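You operate a simulated robot arm through the tools that you are given. There is no shell and no other tool. Be economical: measure what you need, move in short steps, check, and stop when the job is done.

Carry out the task below with a simulated robot arm. There is one attempt and no reset: what you move stays moved.

TASK
Put the bottle marked "soap" from the folding table top on top of the low blue box and the bottle that says "shampoo" on the green dish.
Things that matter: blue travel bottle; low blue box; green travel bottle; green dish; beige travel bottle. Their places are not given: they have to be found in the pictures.

It is judged by the outcome, as a careful person would: the job done as asked, and still so three seconds after it is handed in. It fails if anything else is knocked over, pushed out of place, dropped, spilled or broken.

THE ROBOT
A 7-joint arm with a two-finger parallel gripper, fixed in place. Base frame: the origin is at the foot of the arm, x ahead of it, y to its left, z up; the work surface is at about z = 800. Lengths are in mm, angles in rad, forces in N, time in s.
With the tool pointing down near the work surface it reaches from about 240 to 680 mm from the base axis. Its first joint turns from -1.152 to 1.152 rad. Payload 2.4 kg.
Tool frame: the origin (TCP) lies between the finger pads and is the grasp point; the fingertips stand 30 mm ahead of it; z points along the fingers, y is the line along which they close. The gripper opens to 94 mm. The fingers are 28 mm wide and 10 mm thick; the gripper's body (50 by 96 mm) begins 55 mm behind the TCP.
Orientation is that of the tool frame in the base frame, as a unit quaternion [x, y, z, w]. With the fingers straight down and closing along the base's y, the tool's x points along the base's -x, its y along +y and its z along -z.

THE INTERFACE
- The arm moves only by the tool jog_arm. Its argument "motion" is a list of rows, each a list of 5 numbers: the finger opening in mm, from 0 to 94, then the shift along the tool's x, y, z in units of 200 mm (1.0 is 200 mm), then the turn about the tool's z in units of 180 degrees (1.0 is 180 degrees). In form: [[jaw, tx, ty, tz, yaw], ...]. A call has 1 to 10 rows; each row is the pose to reach, as a shift and turn from the pose commanded when the call began, along the tool's axes at that moment. A call with a number of a shift or a turn outside -1 to 1 is refused whole. A row lasts 0.2 s, in which the tool goes at most 50 mm and 0.15 rad; a call with a longer step from one row to the next is refused whole, and so is a gripper value outside its range. A pose out of reach is approached as far as the arm can. The call stops where the force on the tool passes 40 N (or 10 N more than at its start, if that is more) or the arm is blocked; 0.2 s more then pass. The fingers move at their own pace (about 153 mm/s each) and stop on an object; they squeeze with about 34 N. The grip force told is the motor's: it shows also when the fingers shut on nothing. Time passes only in rows, and 0.2 s behind the last, so rows that repeat a pose let the fingers close. It gives the time, the measured TCP pose, the force on the tool (base axes), the opening and the grip force at its end, in the units of the frame above (readings bear some noise), and new pictures: "pictures" is both (left out), scene, wrist or none.
- Cameras (640 x 400 px; columns grow to the right, rows downward): "scene" is fixed at [48.6, 482.1, 1451.8]; the picture's right is [-0.64, -0.77, 0.00], its down [-0.41, 0.34, -0.85] and it looks along [0.65, -0.54, -0.53] (base axes); focal length 350 px, centre (320, 200). "wrist" rides on the gripper at [-37, 0, -58] in the tool frame; the picture's right is [0.00, -1.00, 0.00], its down [0.97, 0.00, -0.24] and it looks along [0.24, 0.00, 0.97] (tool axes); focal length 218 px, centre (320, 200).
- point_at(camera, pixels): for up to 12 pixels [column, row] of the newest picture of that camera ("zoom" is the newest enlarged one), the place [x, y, z] in the base frame of the surface seen there, good to about 2 mm. No time passes.
- inspect(camera, box): a new picture of the part [left, top, right, bottom] of that camera's present view, enlarged. No time passes.
- hand_in(): hands the job in; it is judged then, once.

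Work in short steps. Measure before you move; look again where a grasp or a placing could have gone wrong, and mend it. You have 60 turns and 120 pictures in all, the two below and enlarged ones among them. Open the gripper and draw the arm clear of the work before you hand the job in, unless the task says otherwise; then end with one line.

The tools are called as name(argument=value, ...) on one line, values as JSON. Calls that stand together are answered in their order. jog_arm: Moves the arm, as the interface text tells. Its arguments: {"type":"object","properties":{"motion":{"type":"array","items":{"type":"array","items":{"type":"number"}}},"pictures":{"type":"string","enum":["both","scene","wrist","none"]}},"required":["motion"]} The other tools are called the same way: point_at (camera, pixels) gives the place of the surface under pixels of a picture; inspect (camera, box) takes an enlarged picture of a part of a camera's view; hand_in () hands the job in.

At the start:

```text
t: 0.0
position: [366.3, -9.6, 1208.5]
tool_rot: [0.0, 1.0, 0.001, 0.0]
contact_force: [-0.1, 0.1, 0.9]
finger_gap: 94.1
grasp_force: 0.0
```

scene: 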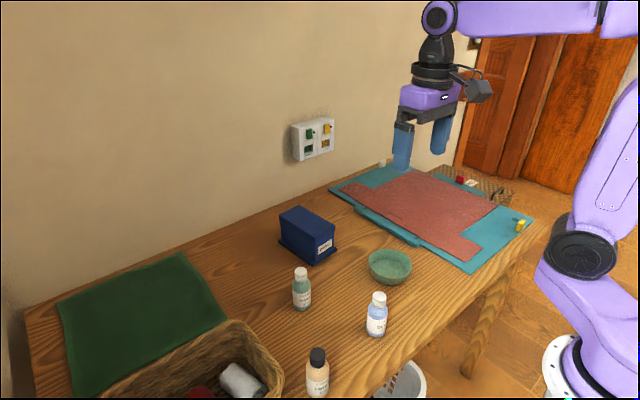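
wrist: 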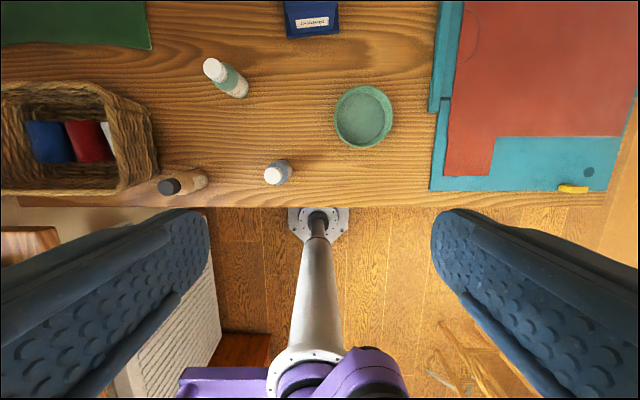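

I'll read the labels on the three bottles and measure positions.

inspect(camera="scene", box=[270, 250, 410, 338])

inspect(camera="scene", box=[280, 335, 380, 398])

point_at(camera="scene", pixels=[[301, 271], [302, 292], [378, 296], [376, 318], [317, 354], [317, 378], [308, 222], [390, 268], [388, 256], [280, 215], [335, 238], [313, 243]])

point_at(camera="wrist", pixels=[[212, 67], [275, 176], [170, 187], [363, 117], [337, 117], [391, 117], [363, 88], [363, 146], [312, 8], [286, 36], [340, 33]])

```text
4.55 times, centred on (340, 294) of scene
```

zoom: 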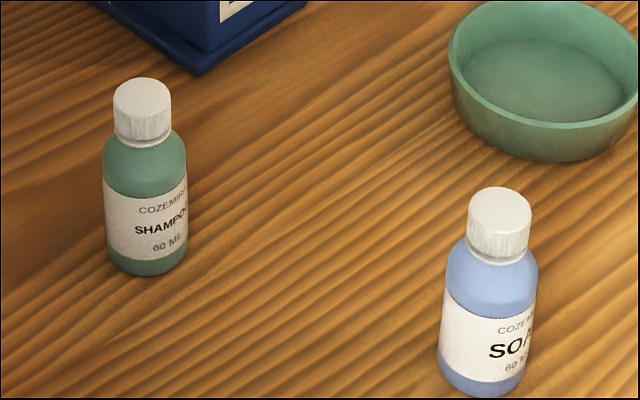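

```text
6.35 times, centred on (330, 366) of scene
```

zoom: 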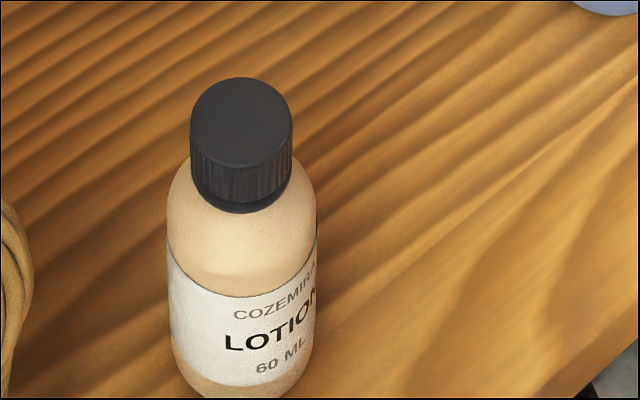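

```text
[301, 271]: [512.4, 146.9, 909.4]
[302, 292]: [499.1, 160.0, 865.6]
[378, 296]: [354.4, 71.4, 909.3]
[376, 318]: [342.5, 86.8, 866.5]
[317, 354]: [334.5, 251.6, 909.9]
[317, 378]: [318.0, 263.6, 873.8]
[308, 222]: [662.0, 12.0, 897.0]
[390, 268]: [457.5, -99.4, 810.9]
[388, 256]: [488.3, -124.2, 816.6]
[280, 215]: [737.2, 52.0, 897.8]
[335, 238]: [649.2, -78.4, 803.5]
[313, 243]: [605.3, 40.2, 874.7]
```

```text
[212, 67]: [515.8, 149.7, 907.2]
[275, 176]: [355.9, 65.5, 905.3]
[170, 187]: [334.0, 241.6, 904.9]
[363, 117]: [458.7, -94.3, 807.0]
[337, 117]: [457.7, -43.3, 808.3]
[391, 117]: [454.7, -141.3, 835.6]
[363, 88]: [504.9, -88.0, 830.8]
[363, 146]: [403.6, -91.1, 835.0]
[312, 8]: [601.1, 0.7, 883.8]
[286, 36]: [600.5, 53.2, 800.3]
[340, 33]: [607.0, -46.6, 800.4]
```

Soap is the blue bottle and shampoo is the green one. Next I'll measure the top of the box.

inspect(camera="scene", box=[265, 195, 345, 270])

point_at(camera="scene", pixels=[[282, 216], [299, 208], [333, 225], [315, 237], [308, 215], [314, 229], [290, 222], [325, 224], [314, 263], [280, 242], [370, 262], [410, 262]])

```text
5.33 times, centred on (305, 232) of scene
```

zoom: 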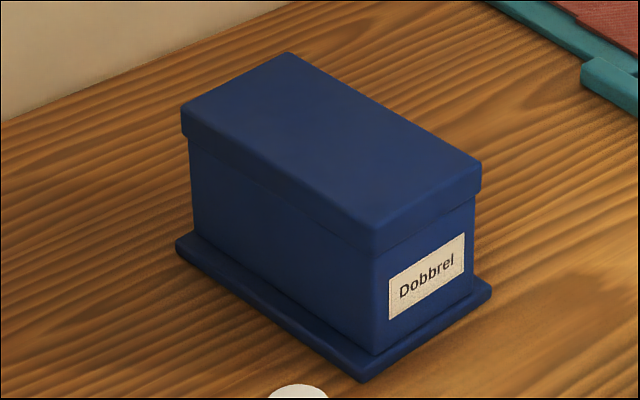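

```text
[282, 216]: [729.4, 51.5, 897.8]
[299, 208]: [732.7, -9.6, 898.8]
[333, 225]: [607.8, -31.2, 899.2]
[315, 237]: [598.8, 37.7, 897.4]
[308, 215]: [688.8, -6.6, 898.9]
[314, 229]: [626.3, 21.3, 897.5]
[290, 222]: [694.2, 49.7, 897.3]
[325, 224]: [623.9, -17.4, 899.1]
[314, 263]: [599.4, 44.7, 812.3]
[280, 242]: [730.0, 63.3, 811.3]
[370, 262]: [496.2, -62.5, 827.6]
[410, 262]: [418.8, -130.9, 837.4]
```

Blue box top is at z≈898, spanning roughly x 598–735 and y -33–50. I'll move above the soap bottle at about (354, 69), staying high.

jog_arm(motion=[[94, 0.012, 0.08, 0.16, 0], [94, 0.024, 0.16, 0.32, 0], [94, 0.036, 0.24, 0.48, 0], [94, 0.048, 0.32, 0.64, 0], [94, 0.06, 0.39, 0.8, 0], [94, 0.06, 0.39, 0.95, 0], [94, 0.06, 0.39, 0.95, 0]])

```text
t: 1.6
position: [354.5, 68.3, 1018.2]
tool_rot: [0.0, 1.0, 0.0, 0.0]
contact_force: [0.4, -0.4, -0.4]
finger_gap: 94.2
grasp_force: 0.0
```

scene: 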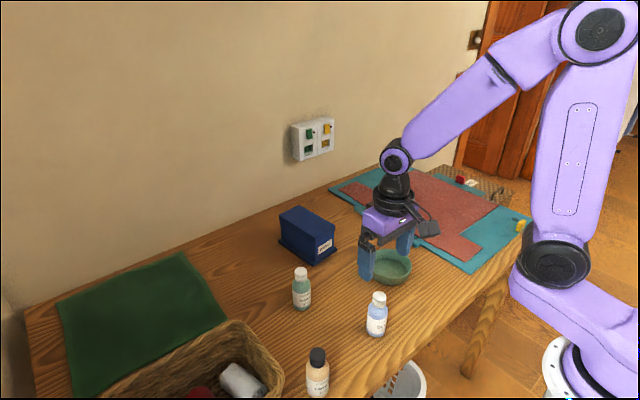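
wrist: 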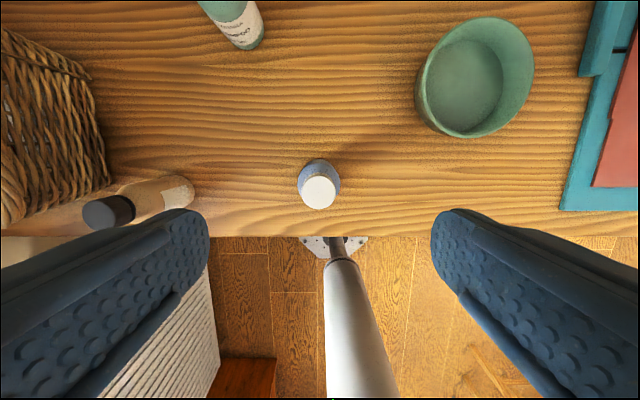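

point_at(camera="wrist", pixels=[[303, 192], [336, 192], [319, 177], [319, 208], [320, 191]])

```text
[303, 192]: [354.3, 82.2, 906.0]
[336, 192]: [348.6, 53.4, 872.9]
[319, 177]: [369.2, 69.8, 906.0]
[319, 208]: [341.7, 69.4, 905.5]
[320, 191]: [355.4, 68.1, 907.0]
```

The cap is centred at (355, 68), directly under the TCP. I'll descend to z≈865 and close.

jog_arm(motion=[[94, 0, 0, 0.2, 0], [94, 0, 0, 0.4, 0], [94, 0, 0, 0.6, 0], [94, 0, 0, 0.7, 0], [94, 0, 0, 0.765, 0], [94, 0, 0, 0.765, 0], [10, 0, 0, 0.765, 0], [10, 0, 0, 0.765, 0], [10, 0, 0, 0.765, 0]])

```text
t: 3.6
position: [354.9, 69.3, 864.7]
tool_rot: [0.0, 1.0, 0.0, 0.001]
contact_force: [0.1, 0.7, -1.0]
finger_gap: 40.4
grasp_force: 34.1
```

scene: 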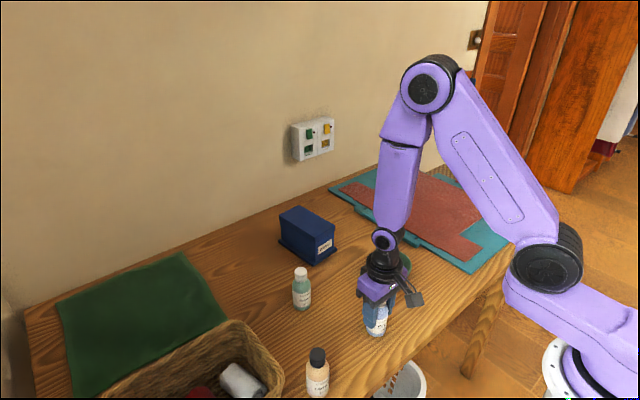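
wrist: 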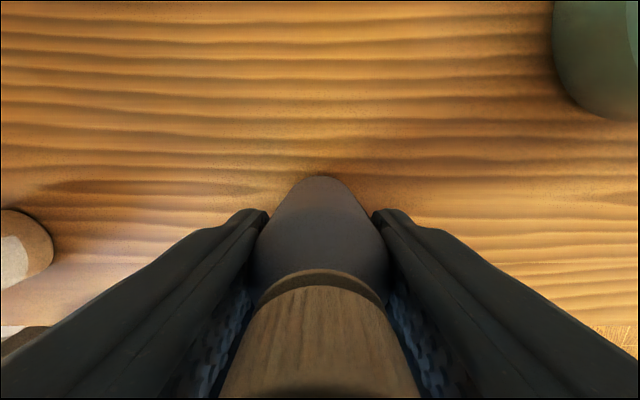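

Gripped with a 40 mm gap. I'll lift by 180 mm.

jog_arm(motion=[[10, 0, 0, -0.1, 0], [10, 0, 0, -0.25, 0], [10, 0, 0, -0.45, 0], [10, 0, 0, -0.65, 0], [10, 0, 0, -0.8, 0], [10, 0, 0, -0.9, 0], [10, 0, 0, -0.9, 0]], pictures="both")

```text
t: 5.2
position: [355.9, 68.1, 1045.9]
tool_rot: [0.0, 1.0, 0.0, 0.0]
contact_force: [-0.6, 0.4, -1.2]
finger_gap: 40.5
grasp_force: 34.3
```

scene: 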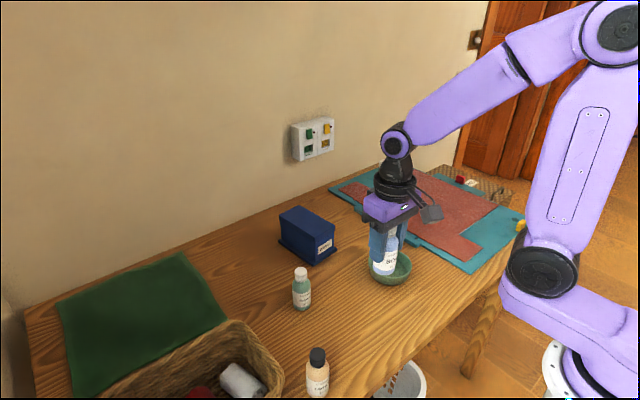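
wrist: 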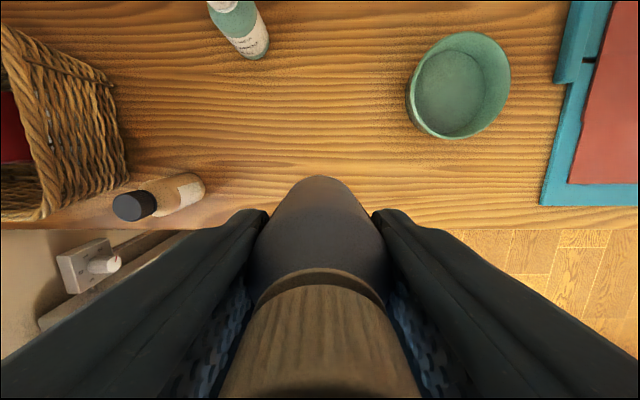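

Lifted well. I'll carry it towards the box in two calls, aiming for about (640, 8).

jog_arm(motion=[[10, -0.1, -0.02, 0, 0], [10, -0.25, -0.05, 0, 0], [10, -0.42, -0.09, 0, 0], [10, -0.59, -0.13, 0, 0], [10, -0.76, -0.17, 0, 0], [10, -0.93, -0.2, 0, 0]], pictures="none")

jog_arm(motion=[[10, -0.15, -0.03, 0, 0], [10, -0.28, -0.06, 0, 0], [10, -0.4, -0.09, 0, 0], [10, -0.49, -0.1, 0, 0], [10, -0.49, -0.1, 0, 0]])

```text
t: 6.6
position: [540.2, 27.0, 1045.1]
tool_rot: [0.0, 1.0, 0.0, 0.0]
contact_force: [0.3, -0.7, -0.7]
finger_gap: 40.2
grasp_force: 33.3
```

```text
t: 7.8
position: [638.7, 7.8, 1045.5]
tool_rot: [0.0, 1.0, -0.001, 0.0]
contact_force: [-0.1, 0.2, -0.8]
finger_gap: 40.5
grasp_force: 33.9
```

scene: 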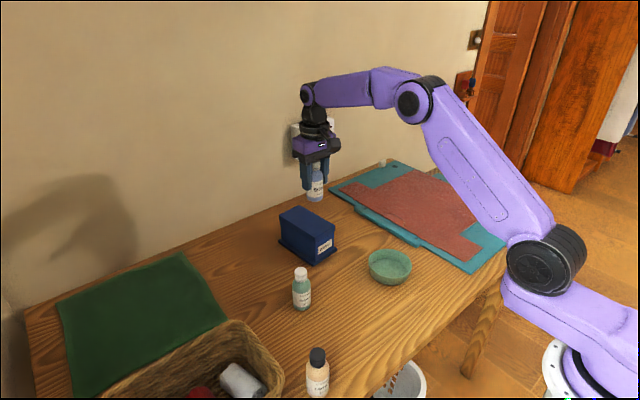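
wrist: 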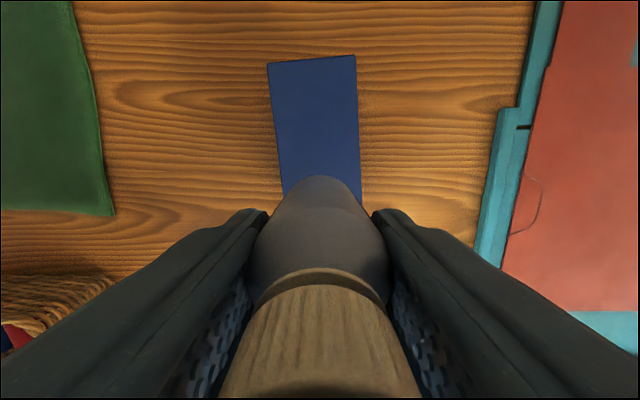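

The box lies centred under the bottle. I'll shift +8 mm in x and lower so the base meets the top at TCP z≈963.

jog_arm(motion=[[10, -0.04, 0, 0.1, 0], [10, -0.04, 0, 0.25, 0], [10, -0.04, 0, 0.35, 0], [10, -0.04, 0, 0.38, 0], [10, -0.04, 0, 0.4, 0], [10, -0.04, 0, 0.405, 0], [10, -0.04, 0, 0.405, 0]])

```text
t: 9.4
position: [646.3, 9.6, 963.5]
tool_rot: [0.0, 1.0, 0.0, 0.0]
contact_force: [0.4, -0.6, -0.9]
finger_gap: 40.2
grasp_force: 33.8
```

scene: 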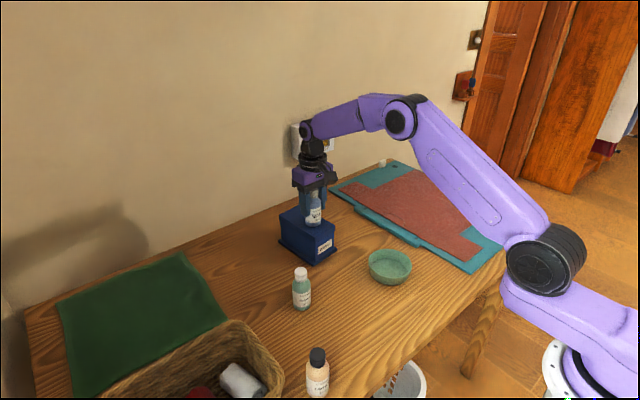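
wrist: 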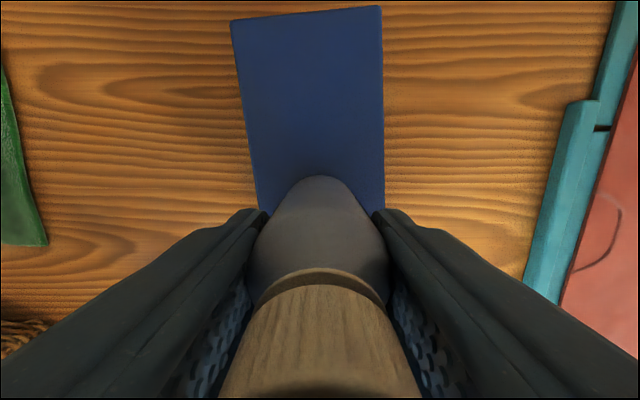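

No contact force yet, so I'll lower in millimetre steps.

jog_arm(motion=[[10, 0, 0, 0.005, 0], [10, 0, 0, 0.01, 0], [10, 0, 0, 0.01, 0]], pictures="none")

inspect(camera="scene", box=[275, 160, 355, 260])

```text
t: 10.2
position: [646.0, 9.0, 962.8]
tool_rot: [0.0, 1.0, -0.001, 0.0]
contact_force: [0.2, -0.5, -1.6]
finger_gap: 40.6
grasp_force: 34.1
```

```text
4.00 times, centred on (315, 210) of scene
```

zoom: 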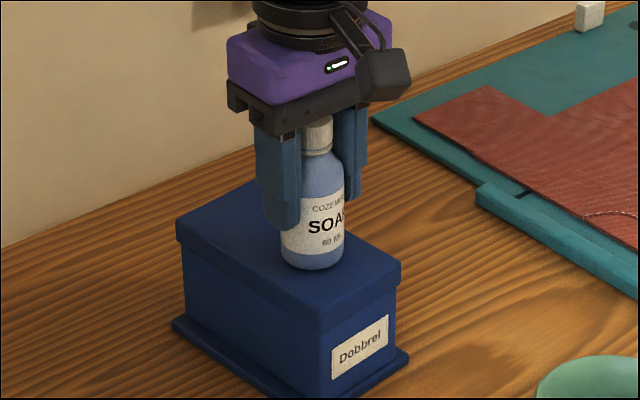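

jog_arm(motion=[[10, 0, 0, 0.004, 0], [10, 0, 0, 0.004, 0]], pictures="none")

jog_arm(motion=[[10, 0, 0, 0.004, 0], [10, 0, 0, 0.004, 0]], pictures="none")

```text
t: 10.8
position: [647.1, 8.2, 960.7]
tool_rot: [-0.001, 1.0, 0.0, 0.001]
contact_force: [0.7, -0.2, -1.2]
finger_gap: 40.6
grasp_force: 33.9
```

```text
t: 11.4
position: [647.4, 8.5, 960.8]
tool_rot: [0.0, 1.0, 0.0, 0.0]
contact_force: [0.5, -0.1, -1.7]
finger_gap: 40.3
grasp_force: 34.0
```

inspect(camera="scene", box=[295, 200, 335, 240])

jog_arm(motion=[[10, 0, 0, 0.005, 0], [10, 0, 0, 0.01, 0], [10, 0, 0, 0.01, 0]], pictures="none")

inspect(camera="scene", box=[295, 200, 335, 240])

```text
10.00 times, centred on (315, 220) of scene
```

zoom: 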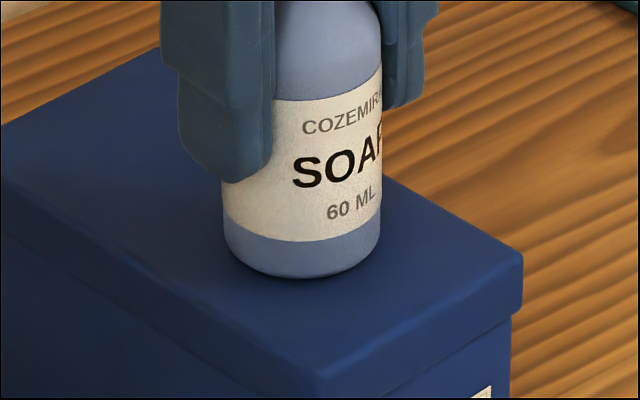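

```text
t: 12.2
position: [646.3, 8.0, 958.7]
tool_rot: [0.0, 1.0, 0.0, 0.001]
contact_force: [-4.8, -1.1, 10.3]
finger_gap: 40.1
grasp_force: 33.9
```

```text
10.00 times, centred on (315, 220) of scene
```

zoom: 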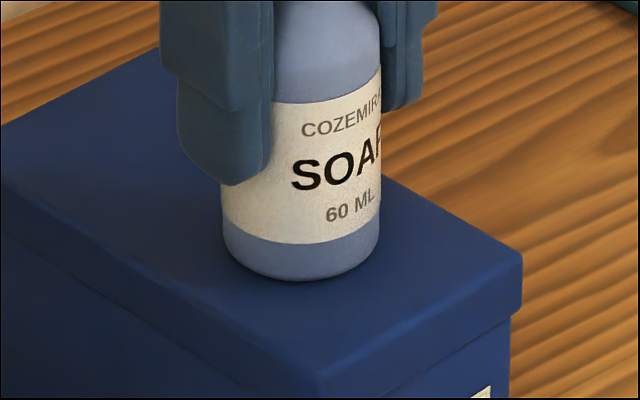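

Contact now reads 10 N. I'll ease up 1 mm, release, and raise.

jog_arm(motion=[[10, 0, 0, -0.005, 0], [60, 0, 0, -0.005, 0], [94, 0, 0, -0.005, 0], [94, 0, 0, -0.005, 0], [94, 0, 0, -0.15, 0], [94, 0, 0, -0.35, 0], [94, 0, 0, -0.55, 0], [94, 0, 0, -0.7, 0], [94, 0, 0, -0.7, 0]])

```text
t: 14.2
position: [647.1, 9.5, 1098.9]
tool_rot: [0.0, 1.0, 0.0, 0.001]
contact_force: [0.0, -0.4, -0.4]
finger_gap: 94.1
grasp_force: 0.1
```

scene: 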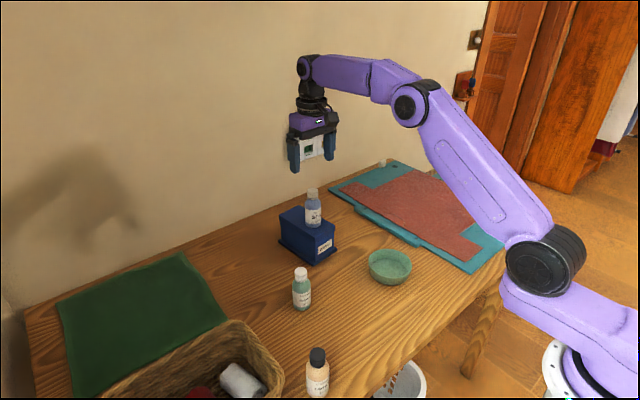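
wrist: 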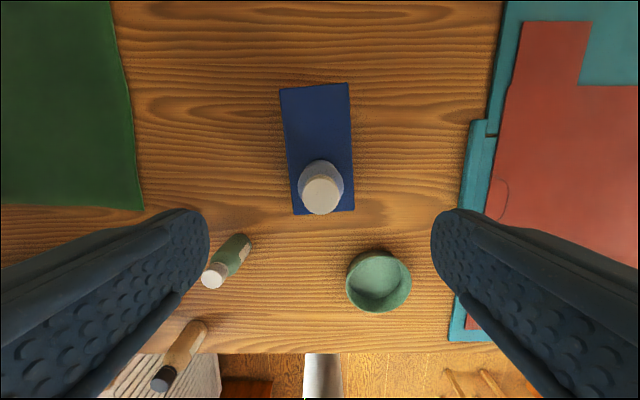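

Soap stands on the box. Now I'll move above the shampoo at about (513, 148), staying at height.

jog_arm(motion=[[94, 0.1, 0.1, 0, 0], [94, 0.25, 0.25, 0, 0], [94, 0.4, 0.41, 0, 0], [94, 0.55, 0.57, 0, 0], [94, 0.67, 0.69, 0, 0], [94, 0.67, 0.69, 0.2, 0], [94, 0.67, 0.69, 0.35, 0], [94, 0.67, 0.69, 0.35, 0]])

```text
t: 16.0
position: [513.3, 146.4, 1028.1]
tool_rot: [0.001, 1.0, 0.0, 0.0]
contact_force: [0.1, -0.1, -0.1]
finger_gap: 93.7
grasp_force: 0.1
```

scene: 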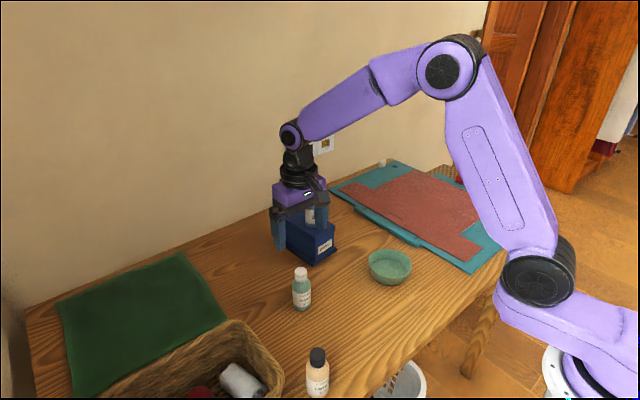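
wrist: 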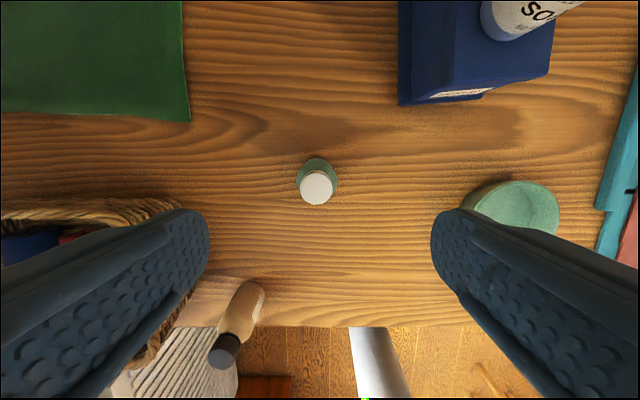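

point_at(camera="wrist", pixels=[[317, 187], [302, 187], [332, 187], [317, 173], [317, 203], [165, 203], [110, 205], [245, 290], [480, 200], [512, 205]])

point_at(camera="scene", pixels=[[233, 325], [282, 372], [371, 257], [410, 262], [391, 284], [390, 250], [372, 265]])

```text
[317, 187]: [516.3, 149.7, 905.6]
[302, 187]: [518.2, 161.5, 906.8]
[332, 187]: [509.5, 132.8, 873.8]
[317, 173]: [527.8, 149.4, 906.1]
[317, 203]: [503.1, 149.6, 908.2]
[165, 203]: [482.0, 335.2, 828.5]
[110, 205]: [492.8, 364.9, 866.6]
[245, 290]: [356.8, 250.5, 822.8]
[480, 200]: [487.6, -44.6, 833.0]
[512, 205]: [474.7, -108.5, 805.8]
```

```text
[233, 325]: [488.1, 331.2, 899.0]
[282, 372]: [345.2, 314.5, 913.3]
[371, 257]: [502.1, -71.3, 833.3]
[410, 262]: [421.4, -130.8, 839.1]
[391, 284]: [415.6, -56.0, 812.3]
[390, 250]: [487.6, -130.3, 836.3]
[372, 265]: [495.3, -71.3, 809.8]
```

The cap is centred at (515.5, 149) with clear surroundings. I'll nudge, descend and grip at z≈865.

jog_arm(motion=[[94, -0.01, 0.012, 0.15, 0], [94, -0.01, 0.012, 0.35, 0], [94, -0.01, 0.012, 0.55, 0], [94, -0.01, 0.012, 0.7, 0], [94, -0.01, 0.012, 0.815, 0], [94, -0.01, 0.012, 0.815, 0], [10, -0.01, 0.012, 0.815, 0], [10, -0.01, 0.012, 0.815, 0], [10, -0.01, 0.012, 0.815, 0]])

```text
t: 18.0
position: [515.0, 148.5, 866.2]
tool_rot: [0.0, 1.0, 0.0, 0.0]
contact_force: [0.0, 0.3, 0.3]
finger_gap: 40.6
grasp_force: 33.6
```

scene: 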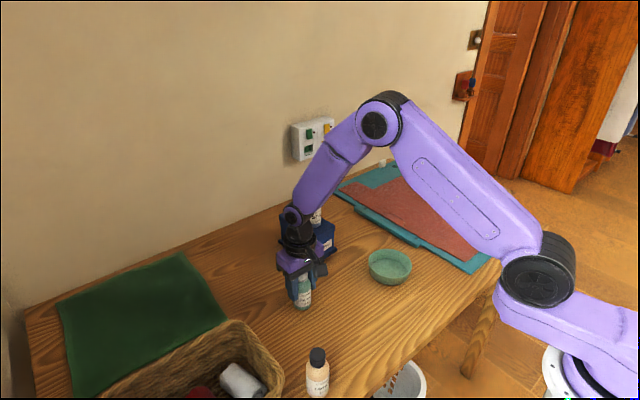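
wrist: 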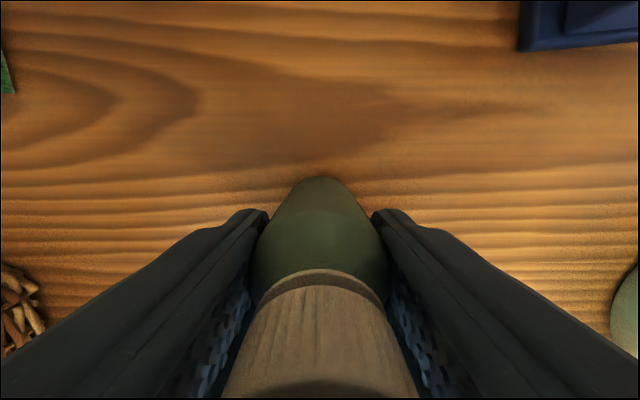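

Gripped. I'll lift, then carry to above the dish at about (455, -92).

jog_arm(motion=[[10, 0, 0, -0.1, 0], [10, 0, 0, -0.25, 0], [10, 0, 0, -0.45, 0], [10, 0, 0, -0.65, 0], [10, 0, 0, -0.75, 0], [10, 0.05, -0.15, -0.75, 0], [10, 0.1, -0.35, -0.75, 0], [10, 0.15, -0.55, -0.75, 0], [10, 0.2, -0.75, -0.75, 0], [10, 0.25, -0.9, -0.75, 0]], pictures="none")

jog_arm(motion=[[10, 0.05, -0.15, 0, 0], [10, 0.05, -0.3, 0, 0], [10, 0.05, -0.3, 0, 0]])

```text
t: 20.2
position: [463.9, -32.2, 1015.7]
tool_rot: [0.0, 1.0, 0.0, 0.0]
contact_force: [-0.1, -0.5, -1.5]
finger_gap: 40.5
grasp_force: 34.4
```

```text
t: 21.0
position: [454.6, -90.5, 1016.8]
tool_rot: [0.0, 1.0, 0.0, -0.001]
contact_force: [0.7, 0.3, -2.1]
finger_gap: 40.3
grasp_force: 34.2
```

scene: 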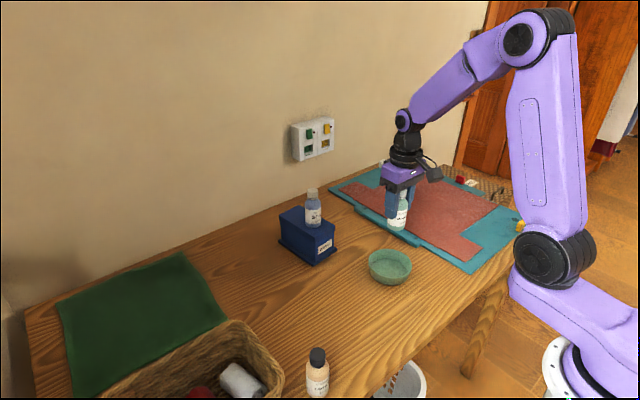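
wrist: 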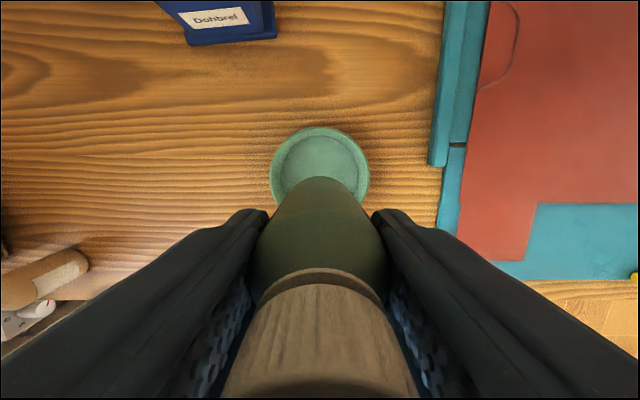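

Dish is centred laterally. I'll verify its rim extents for the x centre.

point_at(camera="wrist", pixels=[[320, 128], [320, 131], [271, 175], [368, 178], [320, 160]])

inspect(camera="scene", box=[360, 240, 420, 290])

point_at(camera="scene", pixels=[[390, 271], [390, 250], [369, 259], [411, 262], [388, 262], [395, 268], [383, 262]])

```text
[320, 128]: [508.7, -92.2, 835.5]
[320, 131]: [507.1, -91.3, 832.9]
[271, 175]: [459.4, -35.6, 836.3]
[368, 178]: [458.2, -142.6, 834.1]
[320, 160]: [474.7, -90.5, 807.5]
```

```text
8.00 times, centred on (390, 265) of scene
```

zoom: 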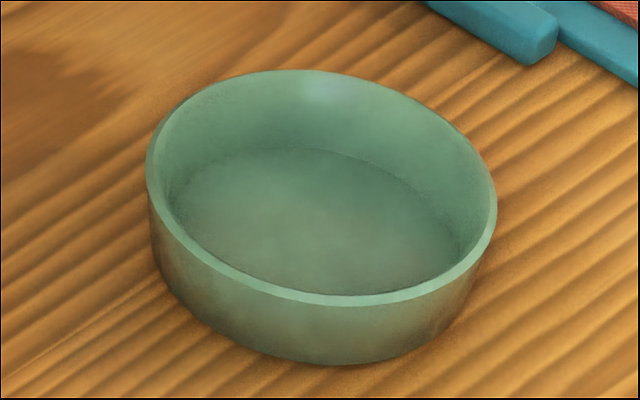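

```text
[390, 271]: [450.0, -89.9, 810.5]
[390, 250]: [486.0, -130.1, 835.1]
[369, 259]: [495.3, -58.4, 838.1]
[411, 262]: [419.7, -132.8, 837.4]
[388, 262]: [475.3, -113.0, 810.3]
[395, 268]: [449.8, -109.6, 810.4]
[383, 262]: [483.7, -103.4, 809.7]
```

The dish centre is (455, -89), floor at ~808 and rim at ~837. I'll lower to z≈878, then creep.

jog_arm(motion=[[10, 0, 0.005, 0.15, 0], [10, 0, 0.005, 0.35, 0], [10, 0, 0.005, 0.52, 0], [10, 0, 0.005, 0.64, 0], [10, 0, 0.005, 0.69, 0], [10, 0, 0.005, 0.69, 0]], pictures="none")

jog_arm(motion=[[10, 0, 0, 0.01, 0], [10, 0, 0, 0.01, 0], [10, 0, 0, 0.01, 0]])

```text
t: 22.4
position: [455.3, -90.4, 879.0]
tool_rot: [0.0, 1.0, 0.0, 0.0]
contact_force: [0.3, 0.0, -1.1]
finger_gap: 40.6
grasp_force: 34.2
```

```text
t: 23.2
position: [454.7, -89.9, 876.3]
tool_rot: [0.0, 1.0, 0.0, 0.0]
contact_force: [-0.5, -0.1, -0.9]
finger_gap: 40.4
grasp_force: 33.4
```

scene: 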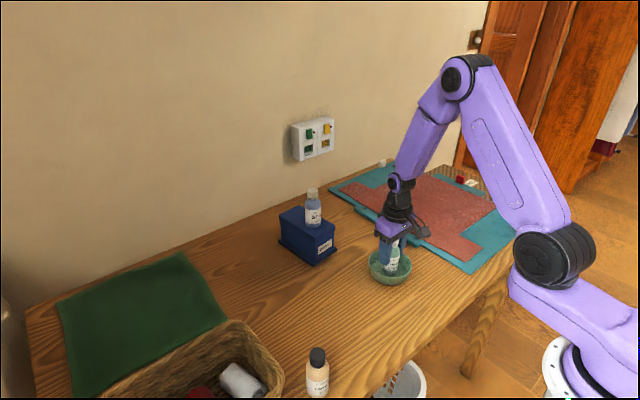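
wrist: 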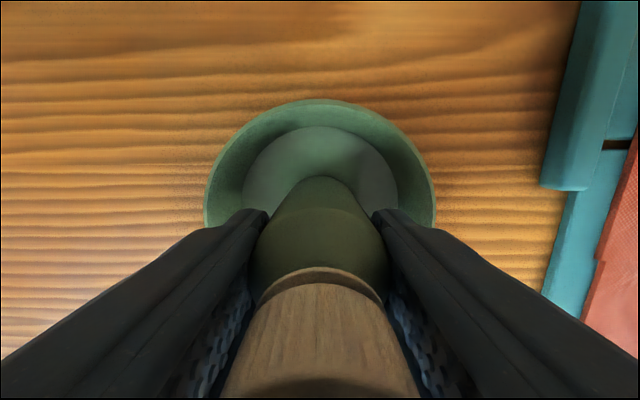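

Centred in the dish with no contact yet, so I'll creep down 1 mm at a time.

jog_arm(motion=[[10, 0, 0, 0.005, 0], [10, 0, 0, 0.01, 0], [10, 0, 0, 0.01, 0]], pictures="none")

jog_arm(motion=[[10, 0, 0, 0.005, 0], [10, 0, 0, 0.005, 0]], pictures="none")

inspect(camera="scene", box=[360, 225, 420, 290])

```text
t: 24.0
position: [455.4, -90.4, 873.2]
tool_rot: [0.0, 1.0, 0.0, 0.0]
contact_force: [0.0, -0.2, -0.6]
finger_gap: 40.4
grasp_force: 33.6
```

```text
t: 24.6
position: [453.8, -90.5, 873.1]
tool_rot: [0.0, 1.0, 0.0, 0.0]
contact_force: [-1.6, 0.2, 6.8]
finger_gap: 40.8
grasp_force: 33.8
```

```text
6.15 times, centred on (390, 258) of scene
```

zoom: 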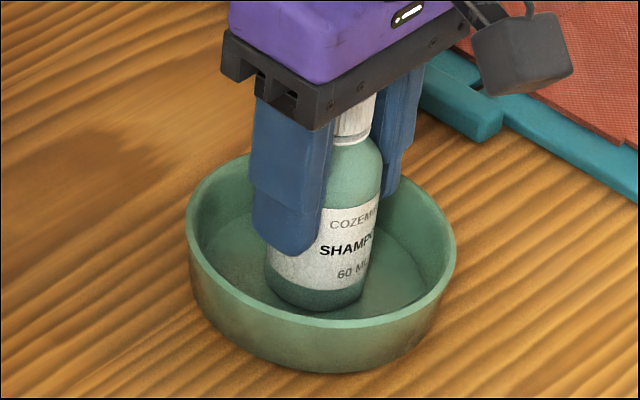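

Contact on the dish floor (~7 N). I'll open moderately to 66 mm and rise straight up.

jog_arm(motion=[[40, 0, 0, -0.002, 0], [66, 0, 0, -0.002, 0], [66, 0, 0, -0.002, 0], [66, 0, 0, -0.1, 0], [66, 0, 0, -0.3, 0], [66, 0, 0, -0.5, 0], [66, 0, 0, -0.7, 0], [66, 0, 0, -0.85, 0], [66, 0.1, 0, -1, 0], [66, 0.1, 0, -1, 0]])

```text
t: 26.8
position: [435.4, -89.4, 1072.7]
tool_rot: [0.0, 1.0, -0.001, -0.001]
contact_force: [0.6, -0.4, 0.3]
finger_gap: 66.3
grasp_force: 0.1
```

scene: 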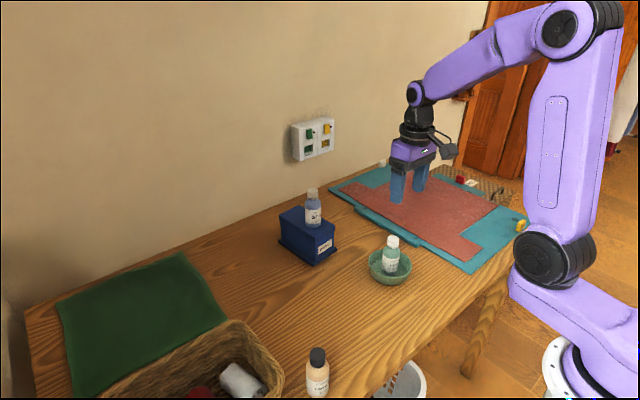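
wrist: 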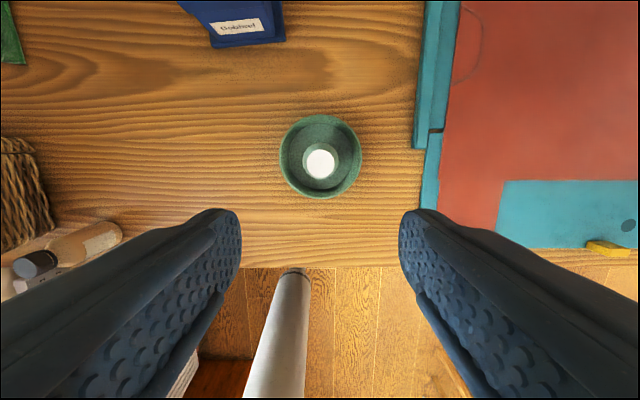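

Both bottles stand upright in place, nothing else has moved, and the arm is clear. I'll open fully, raise a bit more, and hand in.

jog_arm(motion=[[94, 0, 0, -0.2, 0], [94, 0, 0, -0.4, 0], [94, 0, 0, -0.5, 0], [94, 0, 0, -0.5, 0]], pictures="scene")

hand_in()

```text
t: 27.8
position: [433.9, -90.4, 1173.5]
tool_rot: [0.0, 1.0, 0.0, 0.001]
contact_force: [0.2, 0.6, -0.7]
finger_gap: 94.2
grasp_force: 0.0
```

scene: 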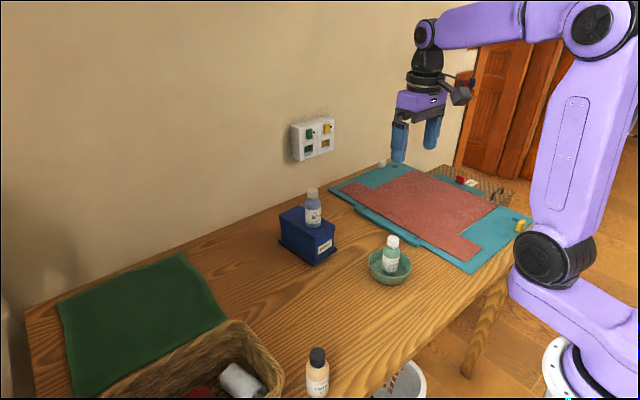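

```text
The job is handed in.
```

The soap bottle is standing on the low blue box and the shampoo bottle is standing in the green dish; nothing else was disturbed, and the job is handed in.
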